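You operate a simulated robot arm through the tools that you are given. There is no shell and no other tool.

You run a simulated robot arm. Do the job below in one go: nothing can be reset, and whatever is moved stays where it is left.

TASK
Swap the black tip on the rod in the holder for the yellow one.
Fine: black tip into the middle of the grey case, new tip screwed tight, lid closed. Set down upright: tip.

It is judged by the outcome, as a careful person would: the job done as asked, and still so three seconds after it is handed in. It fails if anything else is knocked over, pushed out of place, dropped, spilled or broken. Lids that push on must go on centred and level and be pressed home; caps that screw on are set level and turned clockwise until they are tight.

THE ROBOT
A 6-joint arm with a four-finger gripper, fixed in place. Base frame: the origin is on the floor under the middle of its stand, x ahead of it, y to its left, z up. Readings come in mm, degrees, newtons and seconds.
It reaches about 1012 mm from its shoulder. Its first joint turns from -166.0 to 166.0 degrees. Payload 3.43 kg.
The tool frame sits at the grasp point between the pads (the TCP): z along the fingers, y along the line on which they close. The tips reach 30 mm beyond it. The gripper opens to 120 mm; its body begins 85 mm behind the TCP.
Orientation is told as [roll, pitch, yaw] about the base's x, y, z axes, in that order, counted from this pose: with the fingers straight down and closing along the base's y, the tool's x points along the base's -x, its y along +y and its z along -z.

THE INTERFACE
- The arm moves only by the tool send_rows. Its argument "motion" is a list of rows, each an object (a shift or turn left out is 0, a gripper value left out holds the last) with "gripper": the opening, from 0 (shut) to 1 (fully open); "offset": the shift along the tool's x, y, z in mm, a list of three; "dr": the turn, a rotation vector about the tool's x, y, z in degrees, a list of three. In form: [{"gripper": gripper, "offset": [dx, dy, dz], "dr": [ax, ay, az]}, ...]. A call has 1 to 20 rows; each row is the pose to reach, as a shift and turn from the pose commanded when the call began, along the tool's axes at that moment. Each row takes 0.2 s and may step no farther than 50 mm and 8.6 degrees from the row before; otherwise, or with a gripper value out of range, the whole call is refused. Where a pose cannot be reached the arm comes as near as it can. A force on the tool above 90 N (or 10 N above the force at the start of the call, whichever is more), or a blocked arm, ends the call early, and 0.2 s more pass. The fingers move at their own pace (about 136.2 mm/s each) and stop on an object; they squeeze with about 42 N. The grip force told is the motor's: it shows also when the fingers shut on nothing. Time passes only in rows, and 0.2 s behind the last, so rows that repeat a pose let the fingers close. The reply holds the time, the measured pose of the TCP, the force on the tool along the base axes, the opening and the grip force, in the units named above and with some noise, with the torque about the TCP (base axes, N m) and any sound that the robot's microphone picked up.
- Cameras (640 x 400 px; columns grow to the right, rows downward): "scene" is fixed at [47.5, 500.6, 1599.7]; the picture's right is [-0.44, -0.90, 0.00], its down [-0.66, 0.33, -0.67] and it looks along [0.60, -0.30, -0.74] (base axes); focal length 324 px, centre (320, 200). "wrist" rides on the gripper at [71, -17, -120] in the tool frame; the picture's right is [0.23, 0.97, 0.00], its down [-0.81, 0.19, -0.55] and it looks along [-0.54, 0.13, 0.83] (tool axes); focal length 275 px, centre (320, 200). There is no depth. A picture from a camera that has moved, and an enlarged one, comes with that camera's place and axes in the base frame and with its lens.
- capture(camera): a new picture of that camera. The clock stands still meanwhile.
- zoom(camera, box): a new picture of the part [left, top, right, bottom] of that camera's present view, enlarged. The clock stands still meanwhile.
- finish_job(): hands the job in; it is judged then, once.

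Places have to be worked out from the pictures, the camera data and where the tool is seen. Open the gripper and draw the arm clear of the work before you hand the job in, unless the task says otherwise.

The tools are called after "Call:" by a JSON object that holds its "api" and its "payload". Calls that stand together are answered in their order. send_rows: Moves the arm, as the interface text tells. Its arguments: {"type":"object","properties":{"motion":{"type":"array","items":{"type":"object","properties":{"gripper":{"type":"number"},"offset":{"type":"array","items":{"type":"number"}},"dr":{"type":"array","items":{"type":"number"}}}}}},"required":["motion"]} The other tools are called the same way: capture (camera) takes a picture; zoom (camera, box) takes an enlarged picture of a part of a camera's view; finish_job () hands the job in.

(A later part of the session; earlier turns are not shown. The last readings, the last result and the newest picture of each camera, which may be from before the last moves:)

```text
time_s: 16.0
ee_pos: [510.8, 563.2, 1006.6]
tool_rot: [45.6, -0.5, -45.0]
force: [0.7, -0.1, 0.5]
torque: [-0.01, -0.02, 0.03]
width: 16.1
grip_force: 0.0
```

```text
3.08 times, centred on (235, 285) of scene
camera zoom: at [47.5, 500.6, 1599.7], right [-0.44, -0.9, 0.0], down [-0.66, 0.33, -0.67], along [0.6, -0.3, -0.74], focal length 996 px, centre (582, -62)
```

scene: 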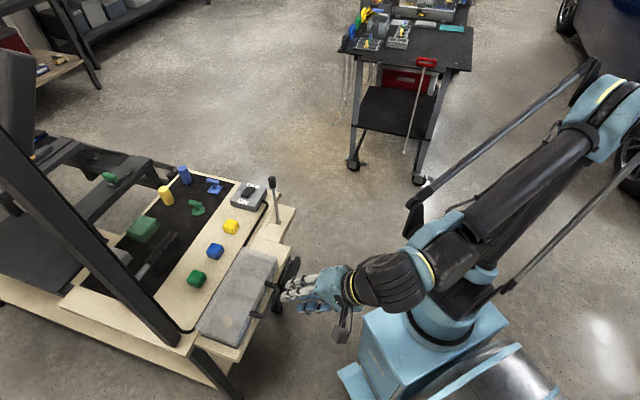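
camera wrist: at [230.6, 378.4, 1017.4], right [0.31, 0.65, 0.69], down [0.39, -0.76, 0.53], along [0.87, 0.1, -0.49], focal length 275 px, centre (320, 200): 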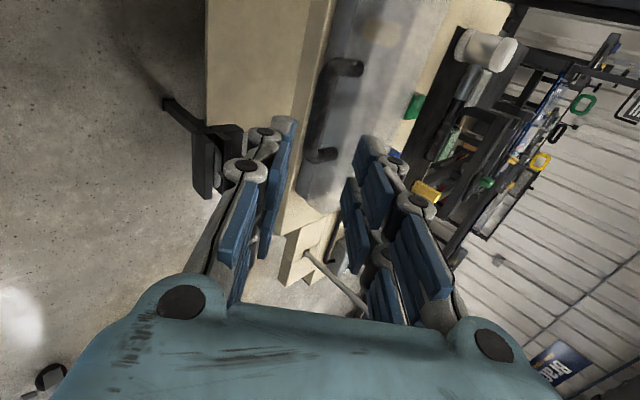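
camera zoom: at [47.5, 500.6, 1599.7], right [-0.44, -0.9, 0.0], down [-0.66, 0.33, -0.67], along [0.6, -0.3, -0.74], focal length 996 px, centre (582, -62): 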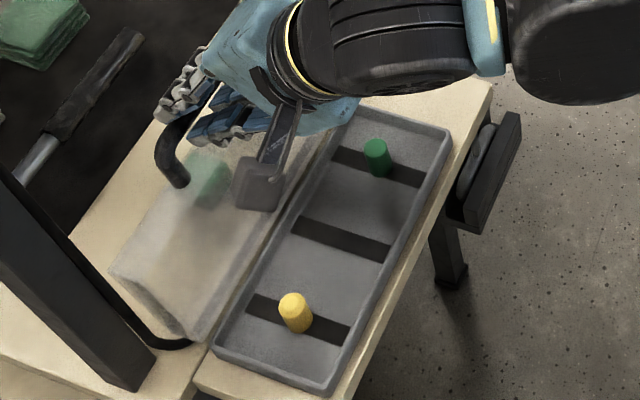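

Still no stop at about 102°. Before letting go, I open the cage a little (to 30 mm) to see whether the lid stays or leans back on the rear fingers.

Call:
{"api": "send_rows", "payload": {"motion": [{"gripper": 0.25}, {"gripper": 0.25}, {"gripper": 0.25}]}}

Call:
{"api": "zoom", "payload": {"camera": "wrist", "box": [200, 20, 460, 260]}}

Call:
{"api": "zoom", "payload": {"camera": "scene", "box": [160, 220, 310, 350]}}

```text
time_s: 16.8
ee_pos: [511.5, 562.6, 1006.6]
tool_rot: [45.6, -0.5, -45.0]
force: [0.1, -0.7, 0.4]
torque: [0.02, 0.01, 0.02]
width: 30.1
grip_force: 0.0
```

```text
1.67 times, centred on (330, 140) of wrist
camera zoom: at [391.5, 543.8, 1080.6], right [0.32, 0.65, 0.69], down [0.39, -0.75, 0.53], along [0.87, 0.1, -0.49], focal length 459 px, centre (303, 300)
```

zoom: 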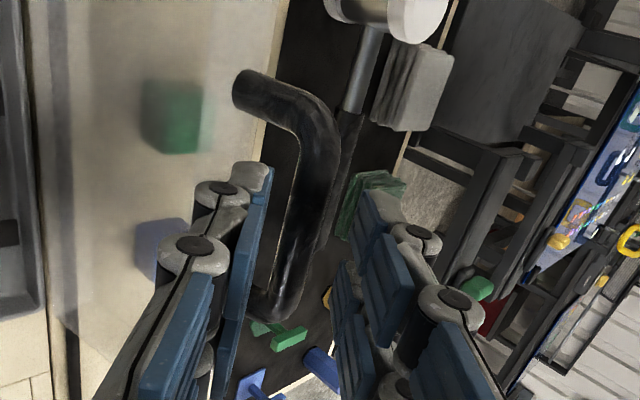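

```text
3.08 times, centred on (235, 285) of scene
camera zoom: at [47.5, 500.6, 1599.7], right [-0.44, -0.9, 0.0], down [-0.66, 0.33, -0.67], along [0.6, -0.3, -0.74], focal length 996 px, centre (582, -62)
```

zoom: 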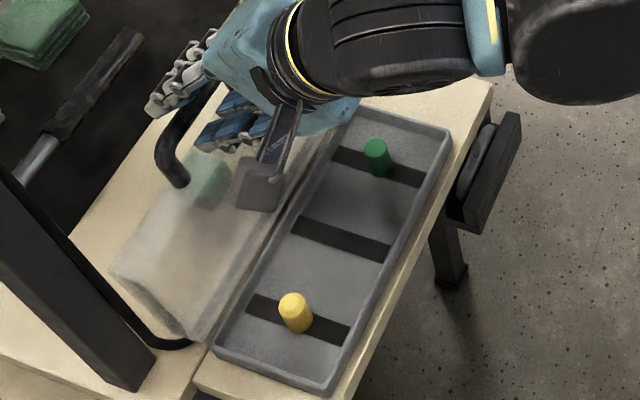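

The lid stayed put by itself, so the hinge holds. For extra clearance I close the cage again and lean it back to about 112°, then I'll back out.

Call:
{"api": "send_rows", "payload": {"motion": [{"gripper": 0.135}, {"gripper": 0.135}, {"offset": [0, 2.9, 5]}, {"offset": [0, 5.8, 10.2]}, {"offset": [0, 8.4, 15.5]}, {"offset": [0, 10.8, 20.9]}, {"offset": [0, 10.8, 20.9]}, {"gripper": 0.3, "offset": [0, 10.8, 20.9]}, {"gripper": 0.3, "offset": [0, 10.8, 20.9]}]}}

Call:
{"api": "zoom", "payload": {"camera": "wrist", "box": [200, 20, 460, 260]}}

Call:
{"api": "zoom", "payload": {"camera": "scene", "box": [160, 220, 310, 350]}}

```text
time_s: 18.8
ee_pos: [528.4, 578.0, 999.8]
tool_rot: [45.6, -0.4, -44.9]
force: [-2.9, -0.9, -5.2]
torque: [-0.05, 0.02, 0.06]
width: 39.4
grip_force: 2.8
```

```text
1.67 times, centred on (330, 140) of wrist
camera zoom: at [407.7, 559.7, 1073.9], right [0.32, 0.65, 0.69], down [0.39, -0.75, 0.53], along [0.87, 0.1, -0.49], focal length 459 px, centre (303, 300)
```

zoom: 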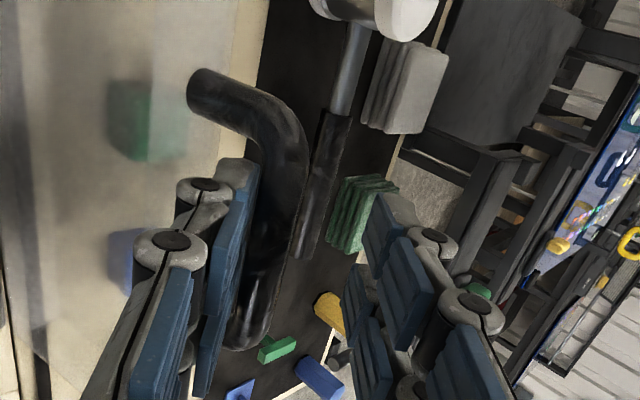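

```text
3.08 times, centred on (235, 285) of scene
camera zoom: at [47.5, 500.6, 1599.7], right [-0.44, -0.9, 0.0], down [-0.66, 0.33, -0.67], along [0.6, -0.3, -0.74], focal length 996 px, centre (582, -62)
```

zoom: 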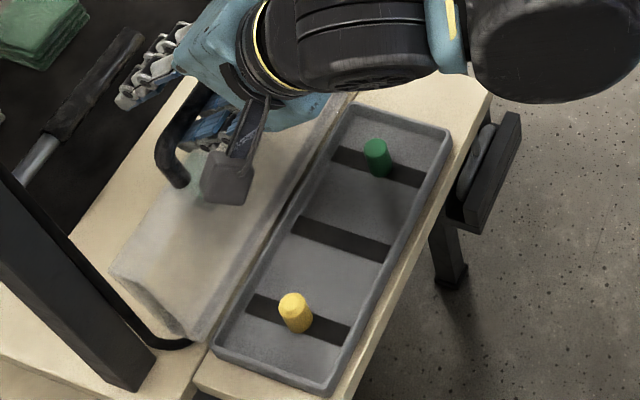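

The handle did not move further and a few newtons show on the front pads, so the lid is at its stop. I shift off the bar and withdraw backward along the fingers.

Call:
{"api": "send_rows", "payload": {"motion": [{"gripper": 0.35, "offset": [0, -5, -5]}, {"offset": [0, -10, -12]}, {"offset": [0, -12, -30]}, {"offset": [0, -12, -50]}, {"offset": [0, -12, -75]}, {"offset": [0, -12, -105]}, {"offset": [0, -12, -105]}]}}

Call:
{"api": "capture", "payload": {"camera": "wrist"}}

Call:
{"api": "zoom", "payload": {"camera": "scene", "box": [160, 160, 340, 350]}}

```text
time_s: 20.4
ee_pos: [467.8, 517.1, 1065.8]
tool_rot: [45.6, -0.5, -44.9]
force: [-0.4, -0.7, -0.9]
torque: [0.0, -0.01, 0.02]
width: 41.9
grip_force: 0.0
```

```text
taken
camera wrist: at [347.5, 499.6, 1139.4], right [0.32, 0.65, 0.69], down [0.39, -0.75, 0.53], along [0.87, 0.1, -0.49], focal length 275 px, centre (320, 200)
```

wrist: 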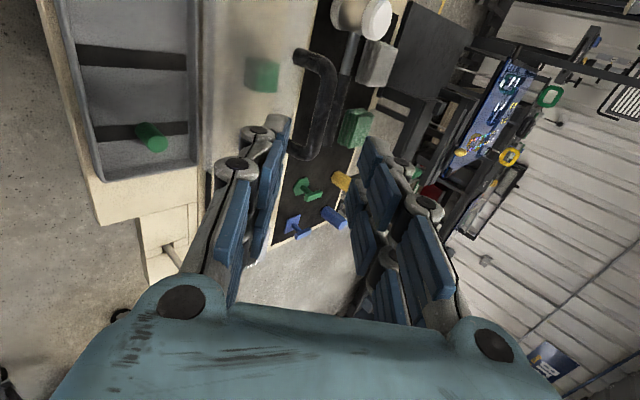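

```text
2.11 times, centred on (250, 255) of scene
camera zoom: at [47.5, 500.6, 1599.7], right [-0.44, -0.9, 0.0], down [-0.66, 0.33, -0.67], along [0.6, -0.3, -0.74], focal length 681 px, centre (467, 84)
```

zoom: 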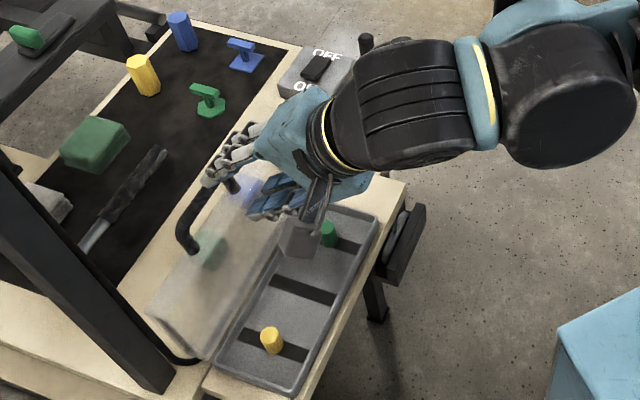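

The lid stays open on its own and the gripper is clear of the handle. I rise, straighten the tool, and back away from the lid.

Call:
{"api": "send_rows", "payload": {"motion": [{"offset": [-6, 0.5, -16.7], "dr": [6.5, 0, 0]}, {"offset": [-12, 1, -33.4], "dr": [13, 0, 0]}, {"offset": [-18, 1.4, -50], "dr": [19.5, 0, 0]}, {"offset": [-24, 1.9, -66.8], "dr": [26, 0, 0]}, {"offset": [-30, 2.4, -83.5], "dr": [32.5, 0, 0]}, {"offset": [-36, 2.8, -100], "dr": [39, 0, 0]}, {"offset": [-41.7, 3.3, -116.8], "dr": [45.6, 0, 0]}, {"offset": [-41.7, 3.3, -116.8], "dr": [45.6, 0, 0]}]}}

Call:
{"api": "capture", "payload": {"camera": "wrist"}}

Call:
{"api": "capture", "payload": {"camera": "scene"}}

```text
time_s: 22.2
ee_pos: [439.5, 432.4, 1150.9]
tool_rot: [-0.1, -0.3, -45.0]
force: [-0.6, 0.3, 0.1]
torque: [0.04, 0.04, -0.01]
width: 41.8
grip_force: 0.1
```

```text
taken
camera wrist: at [378.1, 471.8, 1272.2], right [0.53, 0.85, 0.0], down [0.71, -0.43, 0.56], along [0.47, -0.3, -0.83], focal length 275 px, centre (320, 200)
```

wrist: 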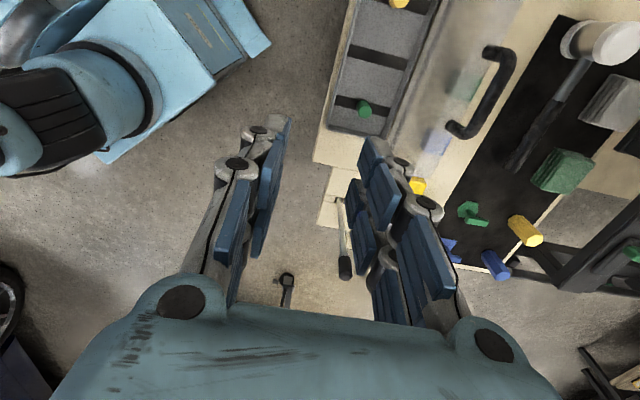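

```text
taken
```

scene: 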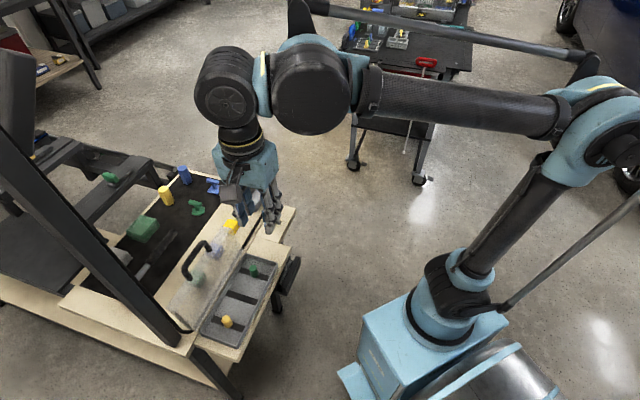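

The rod's black tip comes out at about (652,342) with top near z 1012 from this view too. I move to a spot beside and above it at yaw 0 for a nearer look.

Call:
{"api": "send_rows", "payload": {"motion": [{"gripper": 0.5, "offset": [-27.5, 0.7, 3.7], "dr": [0, 0, -7.5]}, {"offset": [-55, 1.4, 7.3], "dr": [0, 0, -15]}, {"offset": [-82.4, 2.1, 11], "dr": [0, 0, -22.5]}, {"offset": [-109.8, 2.9, 14.7], "dr": [0, 0, -30]}, {"offset": [-137.3, 3.6, 18.3], "dr": [0, 0, -37.5]}, {"offset": [-164.7, 4.3, 22], "dr": [0, 0, -45]}, {"offset": [-164.7, 4.3, 22], "dr": [0, 0, -45]}]}}

Call:
{"api": "capture", "payload": {"camera": "wrist"}}

Call:
{"api": "zoom", "payload": {"camera": "scene", "box": [200, 130, 330, 250]}}

```text
time_s: 23.8
ee_pos: [558.5, 318.3, 1129.0]
tool_rot: [-0.4, -0.3, 0.0]
force: [0.9, 0.0, 0.9]
torque: [-0.01, 0.05, -0.02]
width: 60.3
grip_force: 0.0
```

```text
taken
camera wrist: at [487.2, 302.3, 1250.6], right [-0.23, 0.97, -0.01], down [0.81, 0.2, 0.56], along [0.54, 0.12, -0.83], focal length 275 px, centre (320, 200)
```

wrist: 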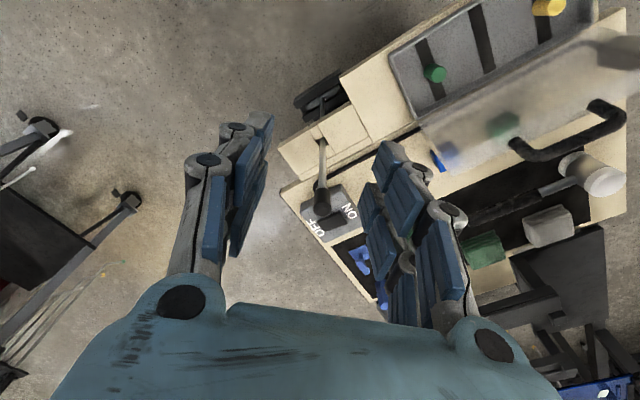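

```text
3.33 times, centred on (265, 190) of scene
camera zoom: at [47.5, 500.6, 1599.7], right [-0.44, -0.9, 0.0], down [-0.66, 0.33, -0.67], along [0.6, -0.3, -0.74], focal length 1079 px, centre (503, 233)
```

zoom: 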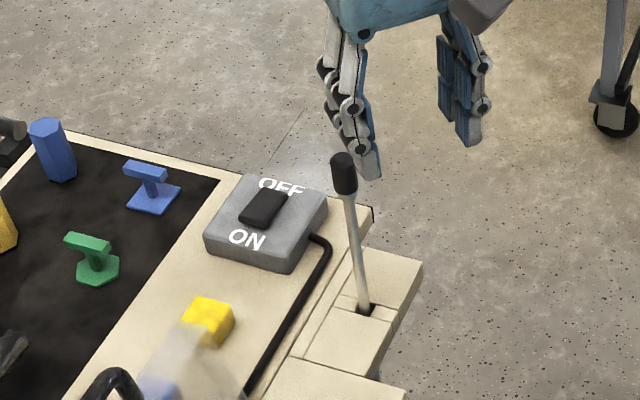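

The tip is in line with the camera's centre now. I zoom on it and on the tray.

Call:
{"api": "zoom", "payload": {"camera": "wrist", "box": [280, 110, 380, 240]}}

Call:
{"api": "zoom", "payload": {"camera": "wrist", "box": [380, 0, 640, 160]}}

Call:
{"api": "zoom", "payload": {"camera": "scene", "box": [190, 240, 290, 350]}}

Call:
{"api": "zoom", "payload": {"camera": "scene", "box": [250, 165, 300, 235]}}

```text
3.08 times, centred on (330, 175) of wrist
camera zoom: at [487.2, 302.3, 1250.6], right [-0.23, 0.97, -0.01], down [0.81, 0.2, 0.56], along [0.54, 0.12, -0.83], focal length 847 px, centre (289, 277)
```

zoom: 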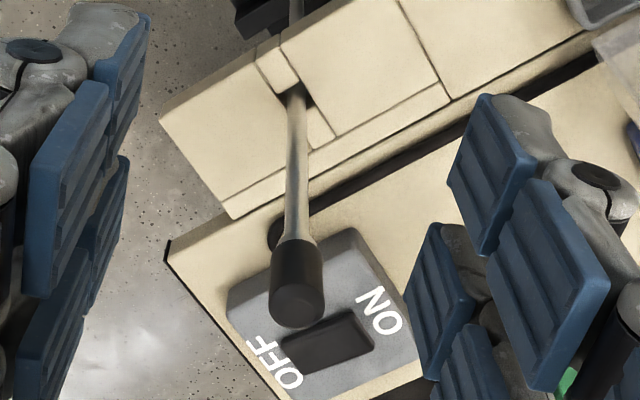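

```text
2.46 times, centred on (510, 80) of wrist
camera zoom: at [487.2, 302.3, 1250.6], right [-0.23, 0.97, -0.01], down [0.81, 0.2, 0.56], along [0.54, 0.12, -0.83], focal length 678 px, centre (-148, 495)
```

zoom: 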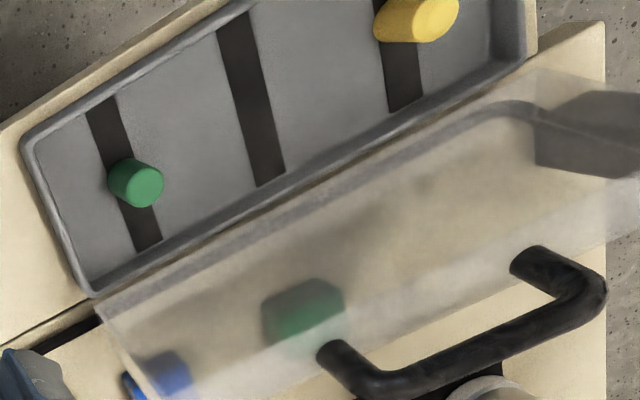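

```text
3.64 times, centred on (240, 295) of scene
camera zoom: at [47.5, 500.6, 1599.7], right [-0.44, -0.9, 0.0], down [-0.66, 0.33, -0.67], along [0.6, -0.3, -0.74], focal length 1177 px, centre (611, -146)
```

zoom: 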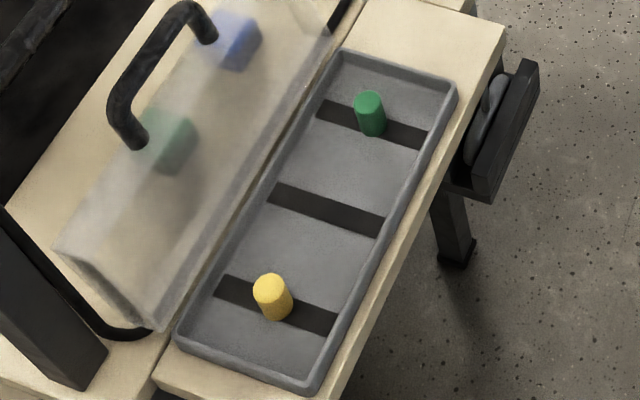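

```text
5.71 times, centred on (275, 200) of scene
camera zoom: at [47.5, 500.6, 1599.7], right [-0.44, -0.9, 0.0], down [-0.66, 0.33, -0.67], along [0.6, -0.3, -0.74], focal length 1849 px, centre (577, 200)
```

zoom: 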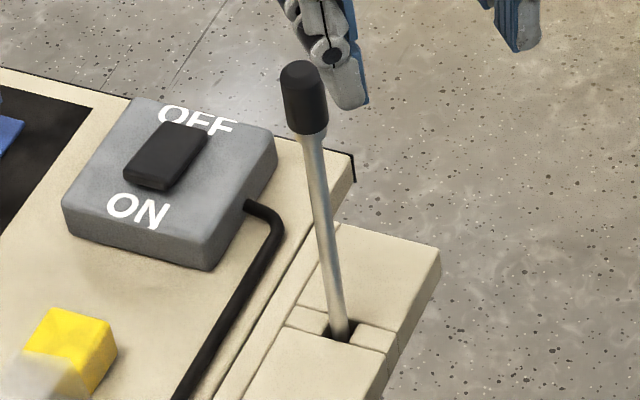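

Tip top is at about (653,343,1011) and its bottom about z 974, roughly 20 mm across. I go above it with the fingers open at yaw −80°, so there is a long counter-clockwise stroke ahead.

Call:
{"api": "send_rows", "payload": {"motion": [{"gripper": 0.5, "offset": [-9.5, 2.5, 2], "dr": [0, 0, 8]}, {"offset": [-18.9, 4.9, 4], "dr": [0, 0, 16]}, {"offset": [-28.4, 7.4, 6], "dr": [0, 0, 24]}, {"offset": [-37.8, 9.9, 8], "dr": [0, 0, 32]}, {"offset": [-47.3, 12.4, 10], "dr": [0, 0, 40]}, {"offset": [-56.7, 14.8, 12], "dr": [0, 0, 48]}, {"offset": [-66.2, 17.3, 15], "dr": [0, 0, 56]}, {"offset": [-75.6, 19.8, 20], "dr": [0, 0, 64]}, {"offset": [-85, 22.2, 25], "dr": [0, 0, 72]}, {"offset": [-94.5, 24.7, 29], "dr": [0, 0, 80]}, {"offset": [-94.5, 24.7, 29], "dr": [0, 0, 80]}]}}

Call:
{"api": "capture", "payload": {"camera": "wrist"}}

Call:
{"api": "zoom", "payload": {"camera": "scene", "box": [200, 100, 330, 250]}}

```text
time_s: 26.2
ee_pos: [654.3, 344.3, 1101.1]
tool_rot: [0.1, -0.5, -80.1]
force: [0.4, -0.5, 0.4]
torque: [0.0, 0.01, 0.02]
width: 60.0
grip_force: 0.0
```

```text
taken
camera wrist: at [624.9, 412.1, 1222.6], right [0.92, 0.39, 0.0], down [0.33, -0.76, 0.56], along [0.22, -0.51, -0.83], focal length 275 px, centre (320, 200)
```

wrist: 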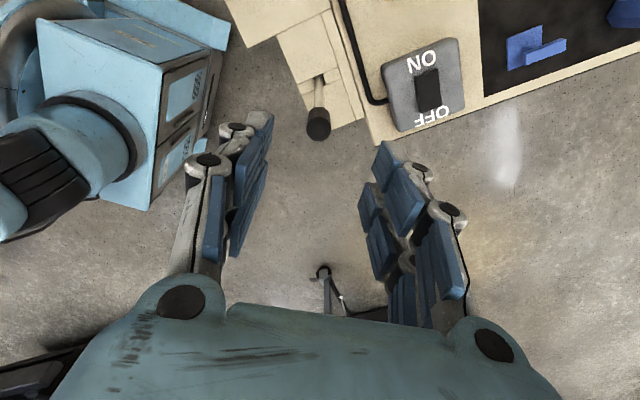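

```text
2.67 times, centred on (265, 175) of scene
camera zoom: at [47.5, 500.6, 1599.7], right [-0.44, -0.9, 0.0], down [-0.66, 0.33, -0.67], along [0.6, -0.3, -0.74], focal length 863 px, centre (467, 267)
```

zoom: 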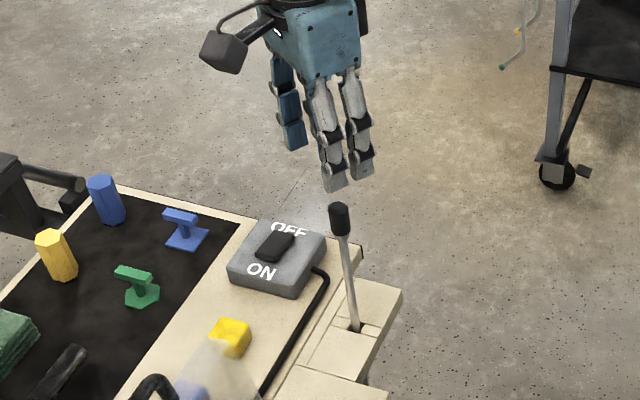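

I'm above the tip at yaw −80°; zooming gives a third line of sight to refine its position before going down.

Call:
{"api": "zoom", "payload": {"camera": "wrist", "box": [270, 60, 370, 160]}}

Call:
{"api": "zoom", "payload": {"camera": "scene", "box": [245, 150, 305, 240]}}

```text
4.00 times, centred on (320, 110) of wrist
camera zoom: at [624.9, 412.1, 1222.6], right [0.92, 0.39, 0.0], down [0.33, -0.76, 0.56], along [0.22, -0.51, -0.83], focal length 1101 px, centre (320, 560)
```

zoom: 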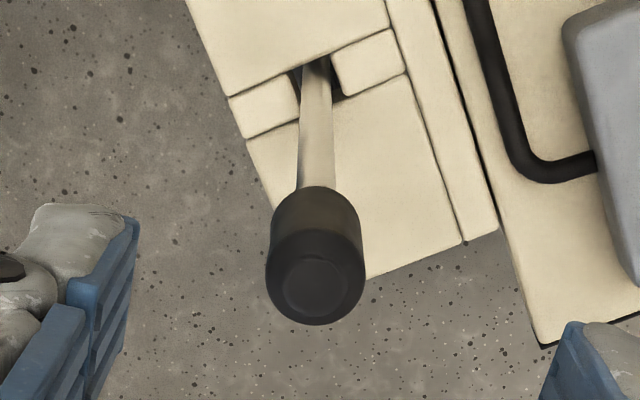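

```text
4.44 times, centred on (275, 195) of scene
camera zoom: at [47.5, 500.6, 1599.7], right [-0.44, -0.9, 0.0], down [-0.66, 0.33, -0.67], along [0.6, -0.3, -0.74], focal length 1438 px, centre (520, 222)
```

zoom: 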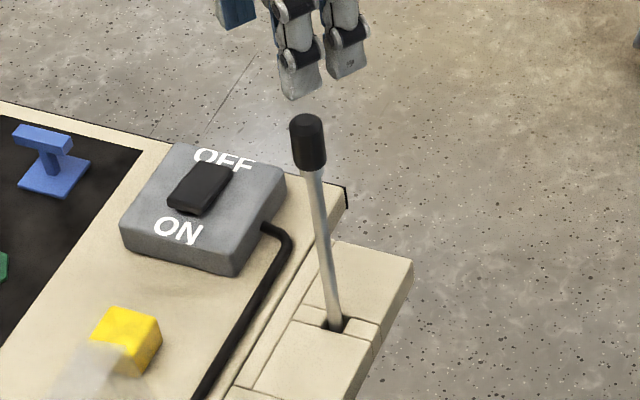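

The third view agrees: tip top at (653.6,343,1011.5), nearly under the TCP. I descend to about z 1040 first with a 60 mm opening and check the alignment.

Call:
{"api": "send_rows", "payload": {"motion": [{"offset": [-0.5, -0.4, 20]}, {"offset": [-1, -0.9, 40]}, {"offset": [-1, -0.9, 61]}, {"offset": [-1, -0.9, 61]}]}}

Call:
{"api": "zoom", "payload": {"camera": "wrist", "box": [220, 80, 420, 230]}}

Call:
{"api": "zoom", "payload": {"camera": "scene", "box": [245, 150, 305, 240]}}

```text
time_s: 27.2
ee_pos: [653.8, 341.8, 1039.7]
tool_rot: [0.2, -0.4, -80.1]
force: [0.6, 0.4, -0.1]
torque: [0.01, 0.0, -0.01]
width: 60.0
grip_force: 0.0
```

```text
2.67 times, centred on (320, 155) of wrist
camera zoom: at [624.3, 410.4, 1161.0], right [0.92, 0.4, 0.0], down [0.33, -0.76, 0.56], along [0.22, -0.51, -0.83], focal length 734 px, centre (320, 320)
```

zoom: 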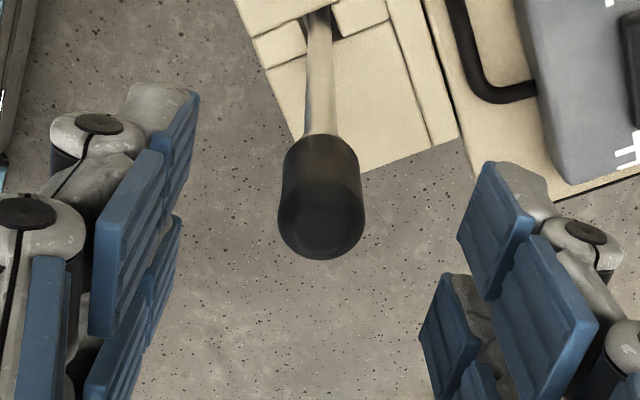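

```text
4.44 times, centred on (275, 195) of scene
camera zoom: at [47.5, 500.6, 1599.7], right [-0.44, -0.9, 0.0], down [-0.66, 0.33, -0.67], along [0.6, -0.3, -0.74], focal length 1438 px, centre (520, 222)
```

zoom: 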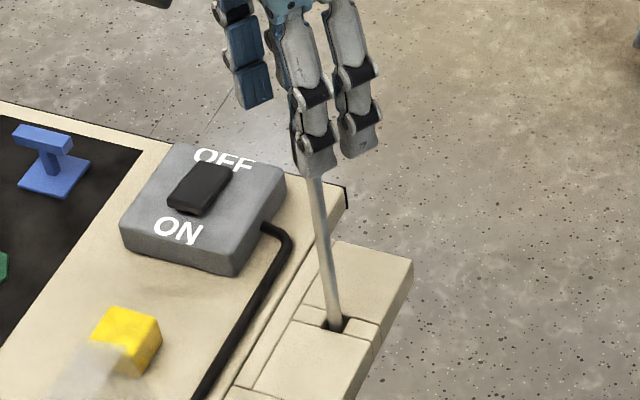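

Tip axis measures about (653.4,343.4), so I correct 1.5 mm and descend to TCP z 1009, which puts fingertips just above the tip's lower edge.

Call:
{"api": "send_rows", "payload": {"motion": [{"offset": [1.5, -0.1, 10]}, {"offset": [1.5, -0.1, 20]}, {"offset": [1.5, -0.1, 30.7]}, {"offset": [1.5, -0.1, 30.7]}, {"gripper": 0.3, "offset": [1.5, -0.1, 30.7]}, {"gripper": 0.25, "offset": [1.5, -0.1, 30.7]}]}}

Call:
{"api": "zoom", "payload": {"camera": "wrist", "box": [220, 80, 420, 230]}}

Call:
{"api": "zoom", "payload": {"camera": "scene", "box": [245, 160, 305, 220]}}

```text
time_s: 28.6
ee_pos: [655.2, 344.1, 1008.2]
tool_rot: [0.2, -0.5, -79.9]
force: [0.5, -0.6, -1.2]
torque: [-0.02, -0.01, -0.01]
width: 29.9
grip_force: 0.0
```

```text
2.67 times, centred on (320, 155) of wrist
camera zoom: at [625.1, 412.3, 1129.2], right [0.92, 0.4, 0.0], down [0.33, -0.76, 0.56], along [0.22, -0.51, -0.83], focal length 734 px, centre (320, 320)
```

zoom: 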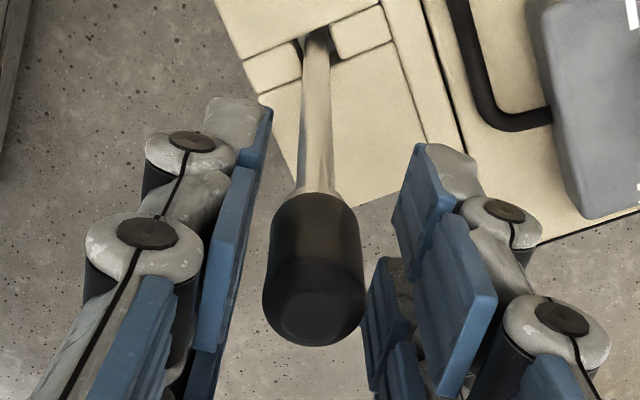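

```text
6.67 times, centred on (275, 190) of scene
camera zoom: at [47.5, 500.6, 1599.7], right [-0.44, -0.9, 0.0], down [-0.66, 0.33, -0.67], along [0.6, -0.3, -0.74], focal length 2158 px, centre (620, 267)
```

zoom: 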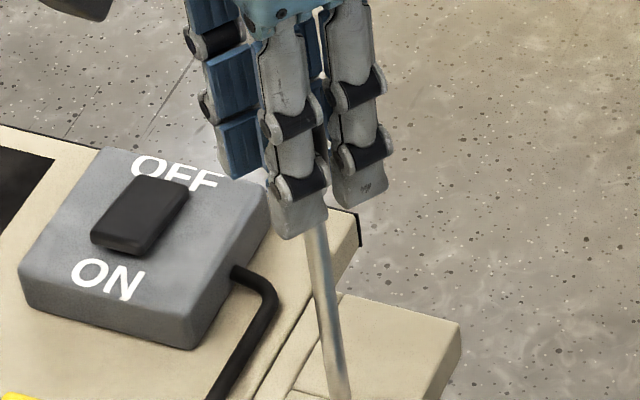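

The tip sits about 1.6 mm toward the −y pads, so I shift by that to centre it and then close on it, watching side forces.

Call:
{"api": "send_rows", "payload": {"motion": [{"gripper": 0.22, "offset": [-0.5, -1.6, 0]}, {"gripper": 0.2, "offset": [-0.5, -1.6, 0]}, {"gripper": 0.19, "offset": [-0.5, -1.6, 0]}, {"gripper": 0.18, "offset": [-0.5, -1.6, 0]}, {"gripper": 0.17, "offset": [-0.5, -1.6, 0]}, {"gripper": 0.17, "offset": [-0.5, -1.6, 0]}]}}

Call:
{"api": "zoom", "payload": {"camera": "wrist", "box": [220, 80, 420, 230]}}

```text
time_s: 30.0
ee_pos: [653.4, 343.1, 1006.8]
tool_rot: [0.3, -0.4, -80.1]
force: [0.2, -1.2, -0.5]
torque: [-0.02, 0.01, -0.02]
width: 20.5
grip_force: 0.6
```

```text
2.67 times, centred on (320, 155) of wrist
camera zoom: at [623.2, 411.4, 1129.7], right [0.92, 0.4, 0.0], down [0.33, -0.76, 0.56], along [0.22, -0.51, -0.83], focal length 734 px, centre (320, 320)
```

zoom: 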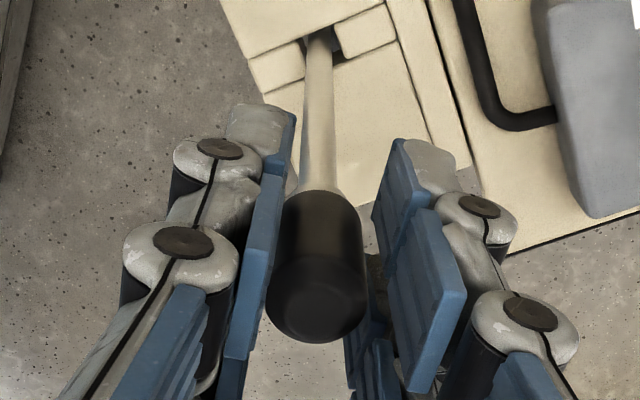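

The tip is centred with about no side load. Now I squeeze fully.

Call:
{"api": "send_rows", "payload": {"motion": [{"gripper": 0.1}, {"gripper": 0.0}, {"gripper": 0.0}]}}

```text
time_s: 30.8
ee_pos: [653.5, 343.4, 1007.6]
tool_rot: [0.2, -0.4, -80.0]
force: [-0.8, 0.3, -3.3]
torque: [0.0, 0.04, -0.02]
width: 16.2
grip_force: 41.9
```

Gripped firmly (width 16.2, 42 N). I start unscrewing counter-clockwise by a small angle to learn the torque and the rise.

Call:
{"api": "send_rows", "payload": {"motion": [{"dr": [0, 0, -6]}, {"dr": [0, 0, -12]}, {"dr": [0, 0, -18]}, {"dr": [0, 0, -24]}, {"dr": [0, 0, -24]}]}}

Call:
{"api": "zoom", "payload": {"camera": "wrist", "box": [220, 80, 420, 230]}}

```text
time_s: 32.0
ee_pos: [651.9, 342.2, 1010.4]
tool_rot: [0.0, -0.5, -56.0]
force: [-0.3, 0.5, -3.5]
torque: [-0.01, -0.03, 0.02]
width: 15.5
grip_force: 42.4
```

```text
2.67 times, centred on (320, 155) of wrist
camera zoom: at [597.4, 393.7, 1130.4], right [0.68, 0.74, 0.0], down [0.61, -0.56, 0.56], along [0.41, -0.38, -0.83], focal length 734 px, centre (320, 320)
```

zoom: 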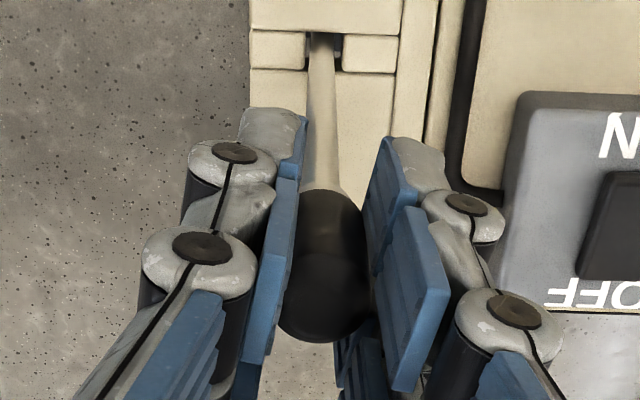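

Torque stays near zero and forces are small, so the tip seems to turn freely. I go on counter-clockwise to about yaw +80 with a very slight lift.

Call:
{"api": "send_rows", "payload": {"motion": [{"dr": [0, 0, -8]}, {"dr": [0, 0, -16]}, {"dr": [0, 0, -24]}, {"offset": [0, 0, -0.2], "dr": [0, 0, -32]}, {"offset": [0, 0, -0.2], "dr": [0, 0, -40]}, {"offset": [0, 0, -0.3], "dr": [0, 0, -48]}, {"offset": [0, 0, -0.3], "dr": [0, 0, -56]}, {"offset": [0, 0, -0.4], "dr": [0, 0, -64]}, {"offset": [0, 0, -0.4], "dr": [0, 0, -72]}, {"offset": [0, 0, -0.5], "dr": [0, 0, -80]}, {"offset": [0, 0, -0.5], "dr": [0, 0, -88]}, {"offset": [0, 0, -0.6], "dr": [0, 0, -96]}, {"offset": [0, 0, -0.6], "dr": [0, 0, -104]}, {"offset": [0, 0, -0.7], "dr": [0, 0, -112]}, {"offset": [0, 0, -0.7], "dr": [0, 0, -120]}, {"offset": [0, 0, -0.8], "dr": [0, 0, -128]}, {"offset": [0, 0, -0.8], "dr": [0, 0, -136]}, {"offset": [0, 0, -0.8], "dr": [0, 0, -136]}]}}

Call:
{"api": "zoom", "payload": {"camera": "wrist", "box": [220, 80, 420, 230]}}

Call:
{"api": "zoom", "payload": {"camera": "scene", "box": [245, 160, 305, 220]}}

```text
time_s: 35.8
ee_pos: [653.7, 342.8, 1010.1]
tool_rot: [-0.4, 0.4, 80.1]
force: [0.3, -0.4, -0.2]
torque: [0.0, -0.03, 0.0]
width: 15.5
grip_force: 42.0
```

```text
2.67 times, centred on (320, 155) of wrist
camera zoom: at [656.2, 270.0, 1132.4], right [-1.0, -0.06, 0.0], down [-0.05, 0.84, 0.55], along [-0.03, 0.55, -0.84], focal length 734 px, centre (320, 320)
```

zoom: 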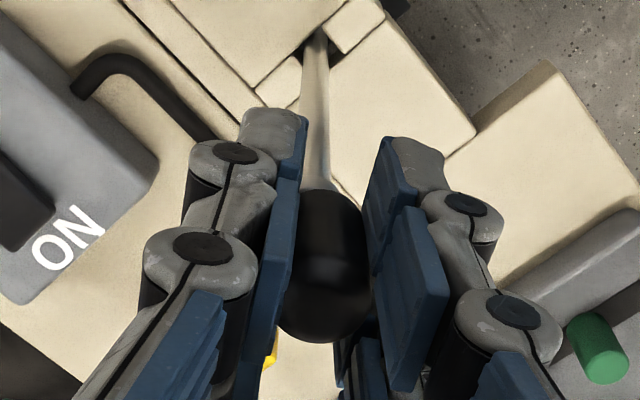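

```text
6.67 times, centred on (275, 190) of scene
camera zoom: at [47.5, 500.6, 1599.7], right [-0.44, -0.9, 0.0], down [-0.66, 0.33, -0.67], along [0.6, -0.3, -0.74], focal length 2158 px, centre (620, 267)
```

zoom: 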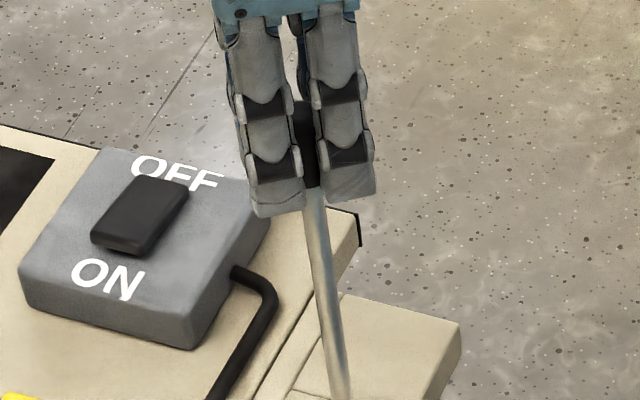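

Yaw +80 reached with no force build-up. I continue the stroke to +120 in the same grip, checking that the wrist can still follow.

Call:
{"api": "send_rows", "payload": {"motion": [{"offset": [0, 0, -0.1], "dr": [0, 0, -8]}, {"offset": [0, 0, -0.1], "dr": [0, 0, -16]}, {"offset": [0, 0, -0.2], "dr": [0, 0, -24]}, {"offset": [0, 0, -0.2], "dr": [0, 0, -32]}, {"offset": [0, 0, -0.2], "dr": [0, 0, -40]}, {"offset": [0, 0, -0.2], "dr": [0, 0, -40]}]}}

```text
time_s: 37.2
ee_pos: [651.6, 342.1, 1009.9]
tool_rot: [-0.1, 0.5, 120.1]
force: [-0.9, -0.7, -0.1]
torque: [0.01, 0.03, -0.03]
width: 15.4
grip_force: 41.7
```

Still following with no load. I continue to about +168.

Call:
{"api": "send_rows", "payload": {"motion": [{"offset": [0, 0, -0.1], "dr": [0, 0, -8]}, {"offset": [0, 0, -0.1], "dr": [0, 0, -16]}, {"offset": [0, 0, -0.2], "dr": [0, 0, -24]}, {"offset": [0, 0, -0.2], "dr": [0, 0, -32]}, {"offset": [0, 0, -0.2], "dr": [0, 0, -40]}, {"offset": [0, 0, -0.2], "dr": [0, 0, -48]}, {"offset": [0, 0, -0.2], "dr": [0, 0, -48]}]}}

Call:
{"api": "zoom", "payload": {"camera": "wrist", "box": [220, 80, 420, 230]}}

Call:
{"api": "zoom", "payload": {"camera": "scene", "box": [230, 130, 320, 220]}}

```text
time_s: 38.8
ee_pos: [653.6, 344.0, 1009.2]
tool_rot: [0.3, 0.3, 168.2]
force: [-0.3, 0.2, -0.5]
torque: [-0.01, -0.02, 0.04]
width: 15.3
grip_force: 41.5
```

```text
2.67 times, centred on (320, 155) of wrist
camera zoom: at [725.0, 345.7, 1132.7], right [0.02, -1.0, 0.01], down [-0.84, -0.02, 0.55], along [-0.55, -0.02, -0.84], focal length 734 px, centre (320, 320)
```

zoom: 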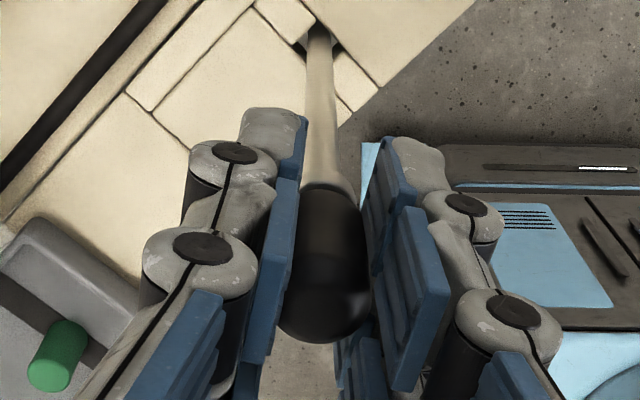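

```text
4.44 times, centred on (275, 175) of scene
camera zoom: at [47.5, 500.6, 1599.7], right [-0.44, -0.9, 0.0], down [-0.66, 0.33, -0.67], along [0.6, -0.3, -0.74], focal length 1438 px, centre (520, 311)
```

zoom: 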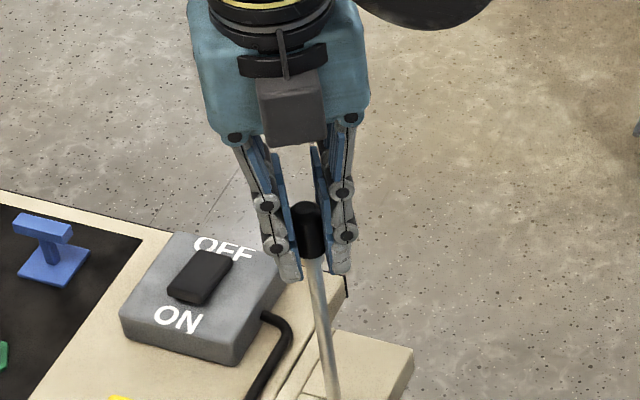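

The scene view shows the tip between the pads with the fingertips near its lower edge; 248° turned so far. I test a small 1.5 mm lift to see if the thread still holds.

Call:
{"api": "send_rows", "payload": {"motion": [{"offset": [0, 0, -0.5]}, {"offset": [0, 0, -1]}, {"offset": [0, 0, -1.5]}, {"offset": [0, 0, -1.5]}]}}

Call:
{"api": "zoom", "payload": {"camera": "scene", "box": [230, 130, 320, 220]}}

```text
time_s: 39.8
ee_pos: [652.4, 344.1, 1010.8]
tool_rot: [0.2, 0.3, 167.9]
force: [0.5, -0.7, -0.4]
torque: [0.03, 0.03, -0.03]
width: 15.6
grip_force: 41.4
```

```text
4.44 times, centred on (275, 175) of scene
camera zoom: at [47.5, 500.6, 1599.7], right [-0.44, -0.9, 0.0], down [-0.66, 0.33, -0.67], along [0.6, -0.3, -0.74], focal length 1438 px, centre (520, 311)
```

zoom: 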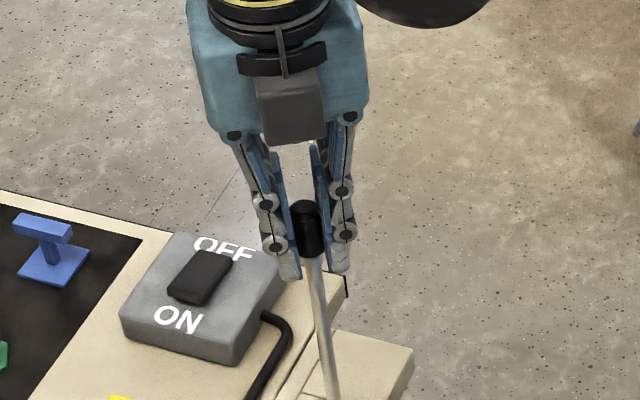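

No load from the lift, so the tip may already be loose. I lift another 5 mm slowly and look whether the rod stays in place.

Call:
{"api": "send_rows", "payload": {"motion": [{"offset": [0, 0, -1]}, {"offset": [0, 0, -2]}, {"offset": [0, 0, -3]}, {"offset": [0, 0, -4]}, {"offset": [0, 0, -5]}, {"offset": [0, 0, -5]}]}}

Call:
{"api": "zoom", "payload": {"camera": "scene", "box": [230, 130, 320, 220]}}

Call:
{"api": "zoom", "payload": {"camera": "wrist", "box": [220, 80, 420, 230]}}

```text
time_s: 41.2
ee_pos: [651.6, 343.2, 1016.2]
tool_rot: [0.3, 0.2, 168.0]
force: [0.3, -0.4, 0.6]
torque: [0.02, 0.0, 0.05]
width: 15.4
grip_force: 42.0
```

```text
4.44 times, centred on (275, 175) of scene
camera zoom: at [47.5, 500.6, 1599.7], right [-0.44, -0.9, 0.0], down [-0.66, 0.33, -0.67], along [0.6, -0.3, -0.74], focal length 1438 px, centre (520, 311)
```

zoom: 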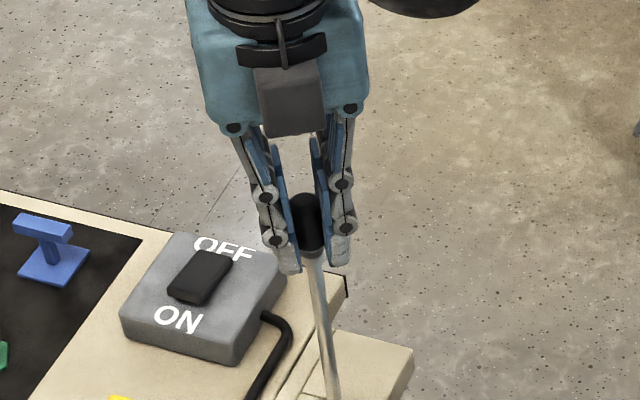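

```text
2.67 times, centred on (320, 155) of wrist
camera zoom: at [725.1, 345.3, 1139.0], right [0.02, -1.0, 0.01], down [-0.84, -0.01, 0.55], along [-0.55, -0.02, -0.84], focal length 734 px, centre (320, 320)
```

zoom: 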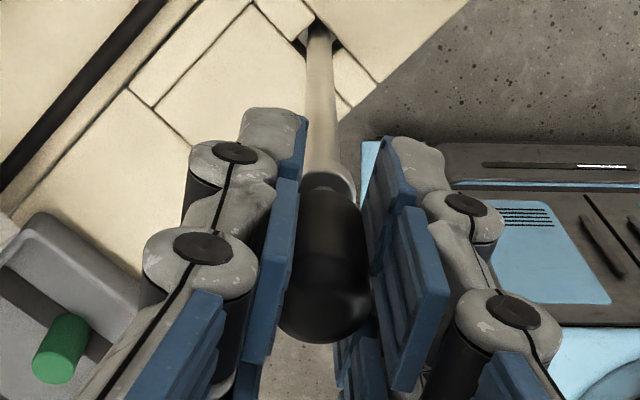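

A light disc shows at the rod's end under the tip, so the tip has come off the thread. I lift clear 60 mm and inspect the rod and the tip.

Call:
{"api": "send_rows", "payload": {"motion": [{"offset": [0, 0, -5]}, {"offset": [0, 0, -12]}, {"offset": [0, 0, -22]}, {"offset": [0, 0, -35]}, {"offset": [0, 0, -50]}, {"offset": [0, 0, -65]}, {"offset": [0, 0, -65]}]}}

Call:
{"api": "zoom", "payload": {"camera": "scene", "box": [230, 110, 320, 240]}}

Call:
{"api": "zoom", "payload": {"camera": "wrist", "box": [220, 60, 420, 210]}}

```text
time_s: 42.8
ee_pos: [652.0, 342.3, 1082.0]
tool_rot: [0.3, 0.2, 167.9]
force: [0.3, -0.2, 0.0]
torque: [0.02, -0.02, -0.03]
width: 15.2
grip_force: 41.6
```

```text
3.08 times, centred on (275, 175) of scene
camera zoom: at [47.5, 500.6, 1599.7], right [-0.44, -0.9, 0.0], down [-0.66, 0.33, -0.67], along [0.6, -0.3, -0.74], focal length 996 px, centre (458, 277)
```

zoom: 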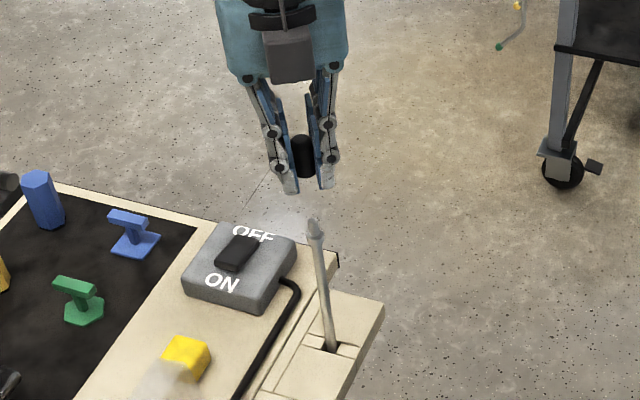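

```text
2.67 times, centred on (320, 135) of wrist
camera zoom: at [724.9, 344.5, 1204.7], right [0.02, -1.0, 0.01], down [-0.84, -0.02, 0.55], along [-0.55, -0.02, -0.84], focal length 734 px, centre (320, 373)
```

zoom: 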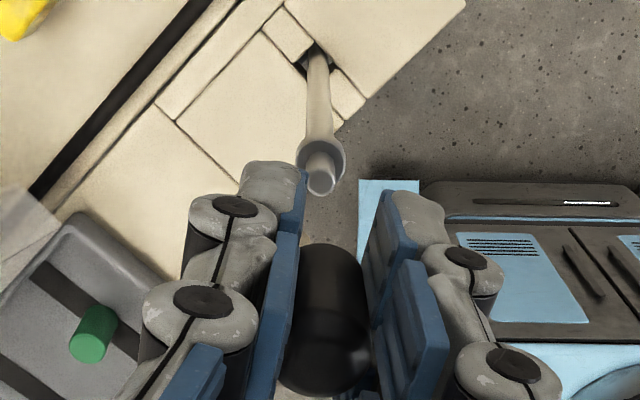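

The black tip is off and held; the rod shows a shoulder with a short stud on top. I zoom to locate the stud for the later refit.

Call:
{"api": "zoom", "payload": {"camera": "wrist", "box": [290, 70, 350, 150]}}

Call:
{"api": "zoom", "payload": {"camera": "scene", "box": [255, 165, 305, 215]}}

Call:
{"api": "zoom", "payload": {"camera": "scene", "box": [250, 130, 300, 180]}}

```text
5.00 times, centred on (320, 110) of wrist
camera zoom: at [724.9, 344.5, 1204.7], right [0.02, -1.0, 0.01], down [-0.84, -0.02, 0.55], along [-0.55, -0.02, -0.84], focal length 1376 px, centre (320, 650)
```

zoom: 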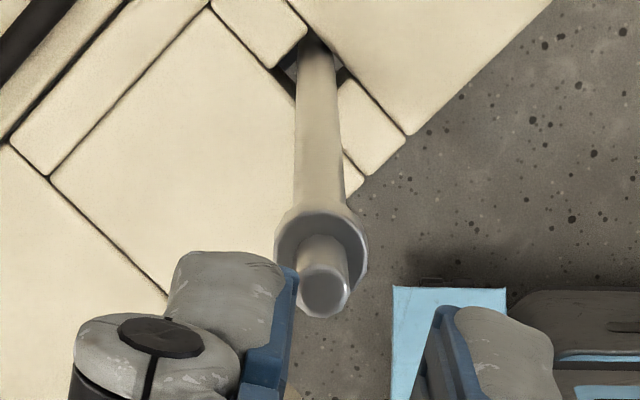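

```text
8.00 times, centred on (280, 190) of scene
camera zoom: at [47.5, 500.6, 1599.7], right [-0.44, -0.9, 0.0], down [-0.66, 0.33, -0.67], along [0.6, -0.3, -0.74], focal length 2589 px, centre (640, 280)
```

zoom: 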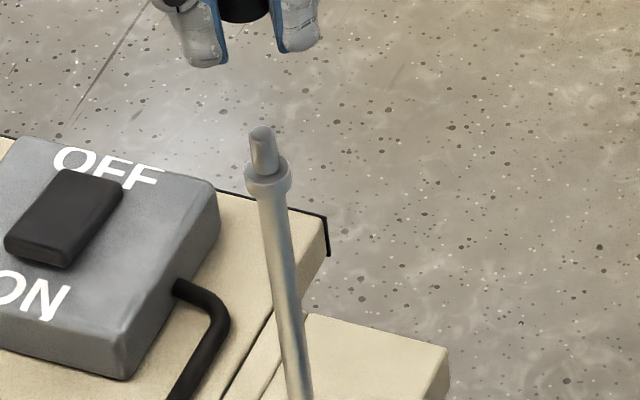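

```text
8.00 times, centred on (275, 155) of scene
camera zoom: at [47.5, 500.6, 1599.7], right [-0.44, -0.9, 0.0], down [-0.66, 0.33, -0.67], along [0.6, -0.3, -0.74], focal length 2589 px, centre (680, 560)
```

zoom: 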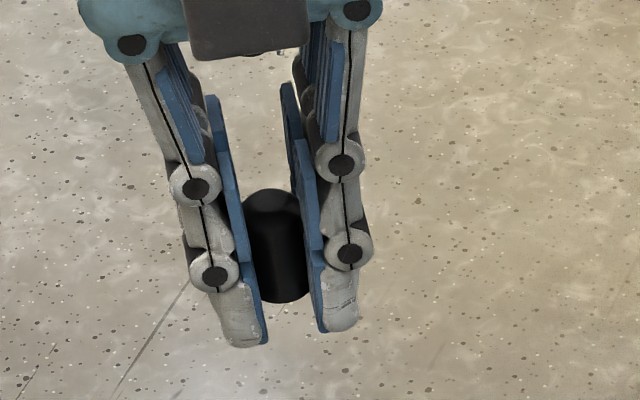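

The stud is about 18 mm high (shoulder z≈980, top ≈998) and the tip is gripped so that the fingertips reach a few mm below its bottom, which would make it drop when set down. I'll reseat it loosely on the stud and take it again higher up.

Call:
{"api": "send_rows", "payload": {"motion": [{"offset": [0, 0, 15]}, {"offset": [0, 0, 30]}, {"offset": [0, 0, 42]}, {"offset": [0, 0, 52]}, {"offset": [0, 0, 60]}, {"offset": [0, 0, 64]}, {"offset": [0, 0, 66]}, {"offset": [0, 0, 68]}, {"offset": [0, 0, 68]}]}}

Call:
{"api": "zoom", "payload": {"camera": "scene", "box": [255, 165, 305, 215]}}

```text
time_s: 44.8
ee_pos: [652.1, 342.8, 1013.3]
tool_rot: [0.3, 0.4, 168.0]
force: [0.0, -1.2, 34.4]
torque: [-0.19, -0.16, 0.03]
width: 15.6
grip_force: 42.1
```

```text
8.00 times, centred on (280, 190) of scene
camera zoom: at [47.5, 500.6, 1599.7], right [-0.44, -0.9, 0.0], down [-0.66, 0.33, -0.67], along [0.6, -0.3, -0.74], focal length 2589 px, centre (640, 280)
```

zoom: 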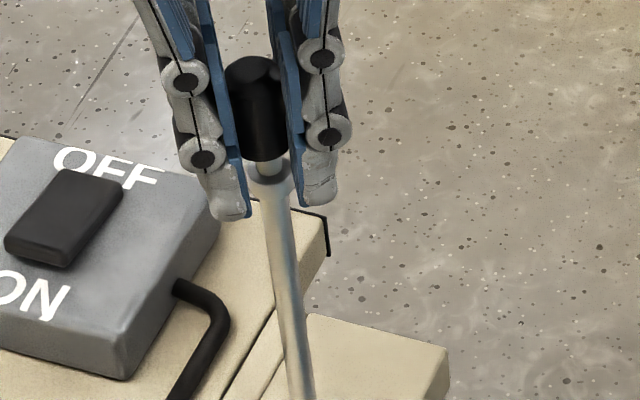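

The tip met the stud after only a few mm (34 N) and slid up in the fingers, so it has not gone home without turning. I relieve the force by easing up 1 mm and look closely.

Call:
{"api": "send_rows", "payload": {"motion": [{"offset": [0, 0, -0.5]}, {"offset": [0, 0, -1]}]}}

Call:
{"api": "zoom", "payload": {"camera": "wrist", "box": [270, 90, 370, 230]}}

Call:
{"api": "zoom", "payload": {"camera": "scene", "box": [260, 165, 295, 205]}}

```text
time_s: 45.4
ee_pos: [651.5, 342.1, 1013.5]
tool_rot: [0.3, 0.3, 168.0]
force: [-0.2, -0.2, 16.7]
torque: [-0.1, -0.09, 0.02]
width: 15.4
grip_force: 42.2
```

```text
2.86 times, centred on (320, 160) of wrist
camera zoom: at [723.8, 344.9, 1137.0], right [0.02, -1.0, 0.01], down [-0.84, -0.02, 0.55], along [-0.55, -0.02, -0.84], focal length 786 px, centre (320, 314)
```

zoom: 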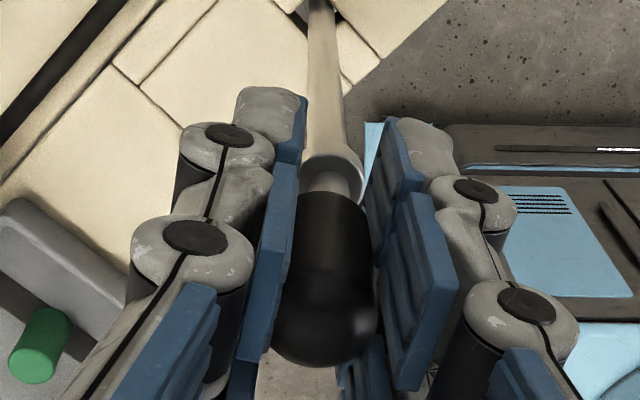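

```text
10.00 times, centred on (278, 185) of scene
camera zoom: at [47.5, 500.6, 1599.7], right [-0.44, -0.9, 0.0], down [-0.66, 0.33, -0.67], along [0.6, -0.3, -0.74], focal length 3236 px, centre (745, 350)
```

zoom: 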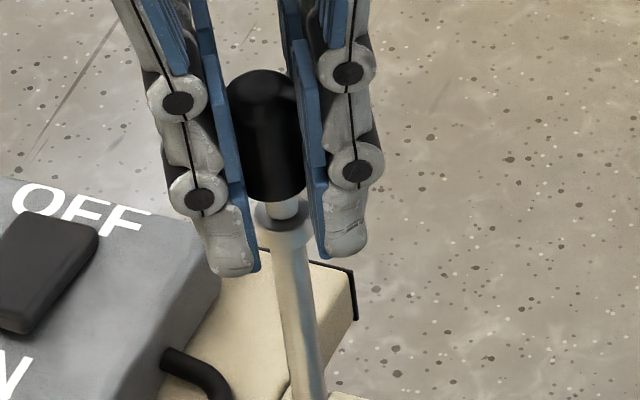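

About 17 N/mm stiffness here. I ease up another 0.8 mm to leave a light contact, then turn clockwise a little to see how the thread takes hold.

Call:
{"api": "send_rows", "payload": {"motion": [{"offset": [0, 0, -0.4]}, {"offset": [0, 0, -0.8]}, {"offset": [0, 0, -0.8], "dr": [0, 0, 8]}, {"offset": [0, 0, -0.8], "dr": [0, 0, 16]}, {"offset": [0, 0, -0.8], "dr": [0, 0, 24]}, {"offset": [0, 0, -0.8], "dr": [0, 0, 32]}, {"offset": [0, 0, -0.8], "dr": [0, 0, 40]}, {"offset": [0, 0, -0.8], "dr": [0, 0, 48]}, {"offset": [0, 0, -0.8], "dr": [0, 0, 48]}]}}

Call:
{"api": "zoom", "payload": {"camera": "scene", "box": [260, 165, 295, 205]}}

```text
time_s: 47.4
ee_pos: [651.2, 342.8, 1014.6]
tool_rot: [-0.1, 0.4, 119.9]
force: [-0.2, -0.1, -0.1]
torque: [0.01, -0.02, -0.02]
width: 15.2
grip_force: 41.7
```

```text
10.00 times, centred on (278, 185) of scene
camera zoom: at [47.5, 500.6, 1599.7], right [-0.44, -0.9, 0.0], down [-0.66, 0.33, -0.67], along [0.6, -0.3, -0.74], focal length 3236 px, centre (745, 350)
```

zoom: 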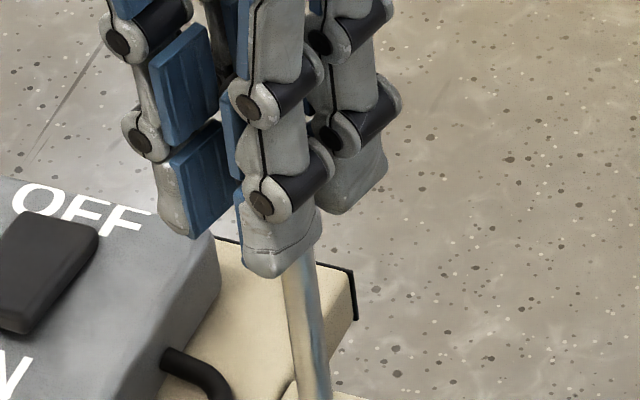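

Force is back to zero after 48° clockwise. I press down 1 mm to see whether the tip now advances.

Call:
{"api": "send_rows", "payload": {"motion": [{"offset": [0, 0, 0.5]}, {"offset": [0, 0, 1]}, {"offset": [0, 0, 1]}]}}

Call:
{"api": "zoom", "payload": {"camera": "wrist", "box": [270, 90, 370, 230]}}

```text
time_s: 48.2
ee_pos: [651.7, 342.2, 1014.0]
tool_rot: [-0.2, 0.4, 120.1]
force: [0.5, 0.6, 16.0]
torque: [-0.12, -0.01, -0.01]
width: 15.3
grip_force: 42.2
```

```text
2.86 times, centred on (320, 160) of wrist
camera zoom: at [701.5, 289.9, 1137.2], right [-0.73, -0.69, 0.0], down [-0.57, 0.61, 0.55], along [-0.37, 0.4, -0.84], focal length 786 px, centre (320, 314)
```

zoom: 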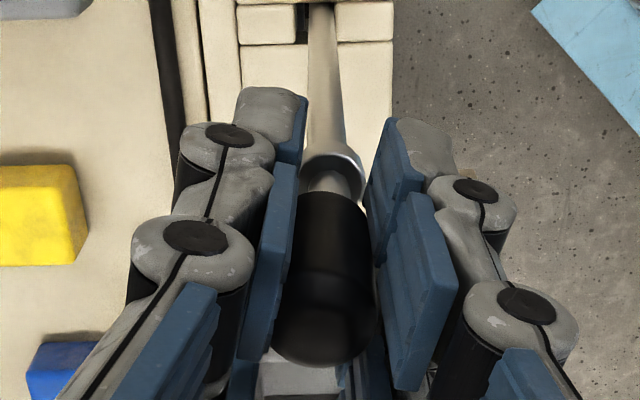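

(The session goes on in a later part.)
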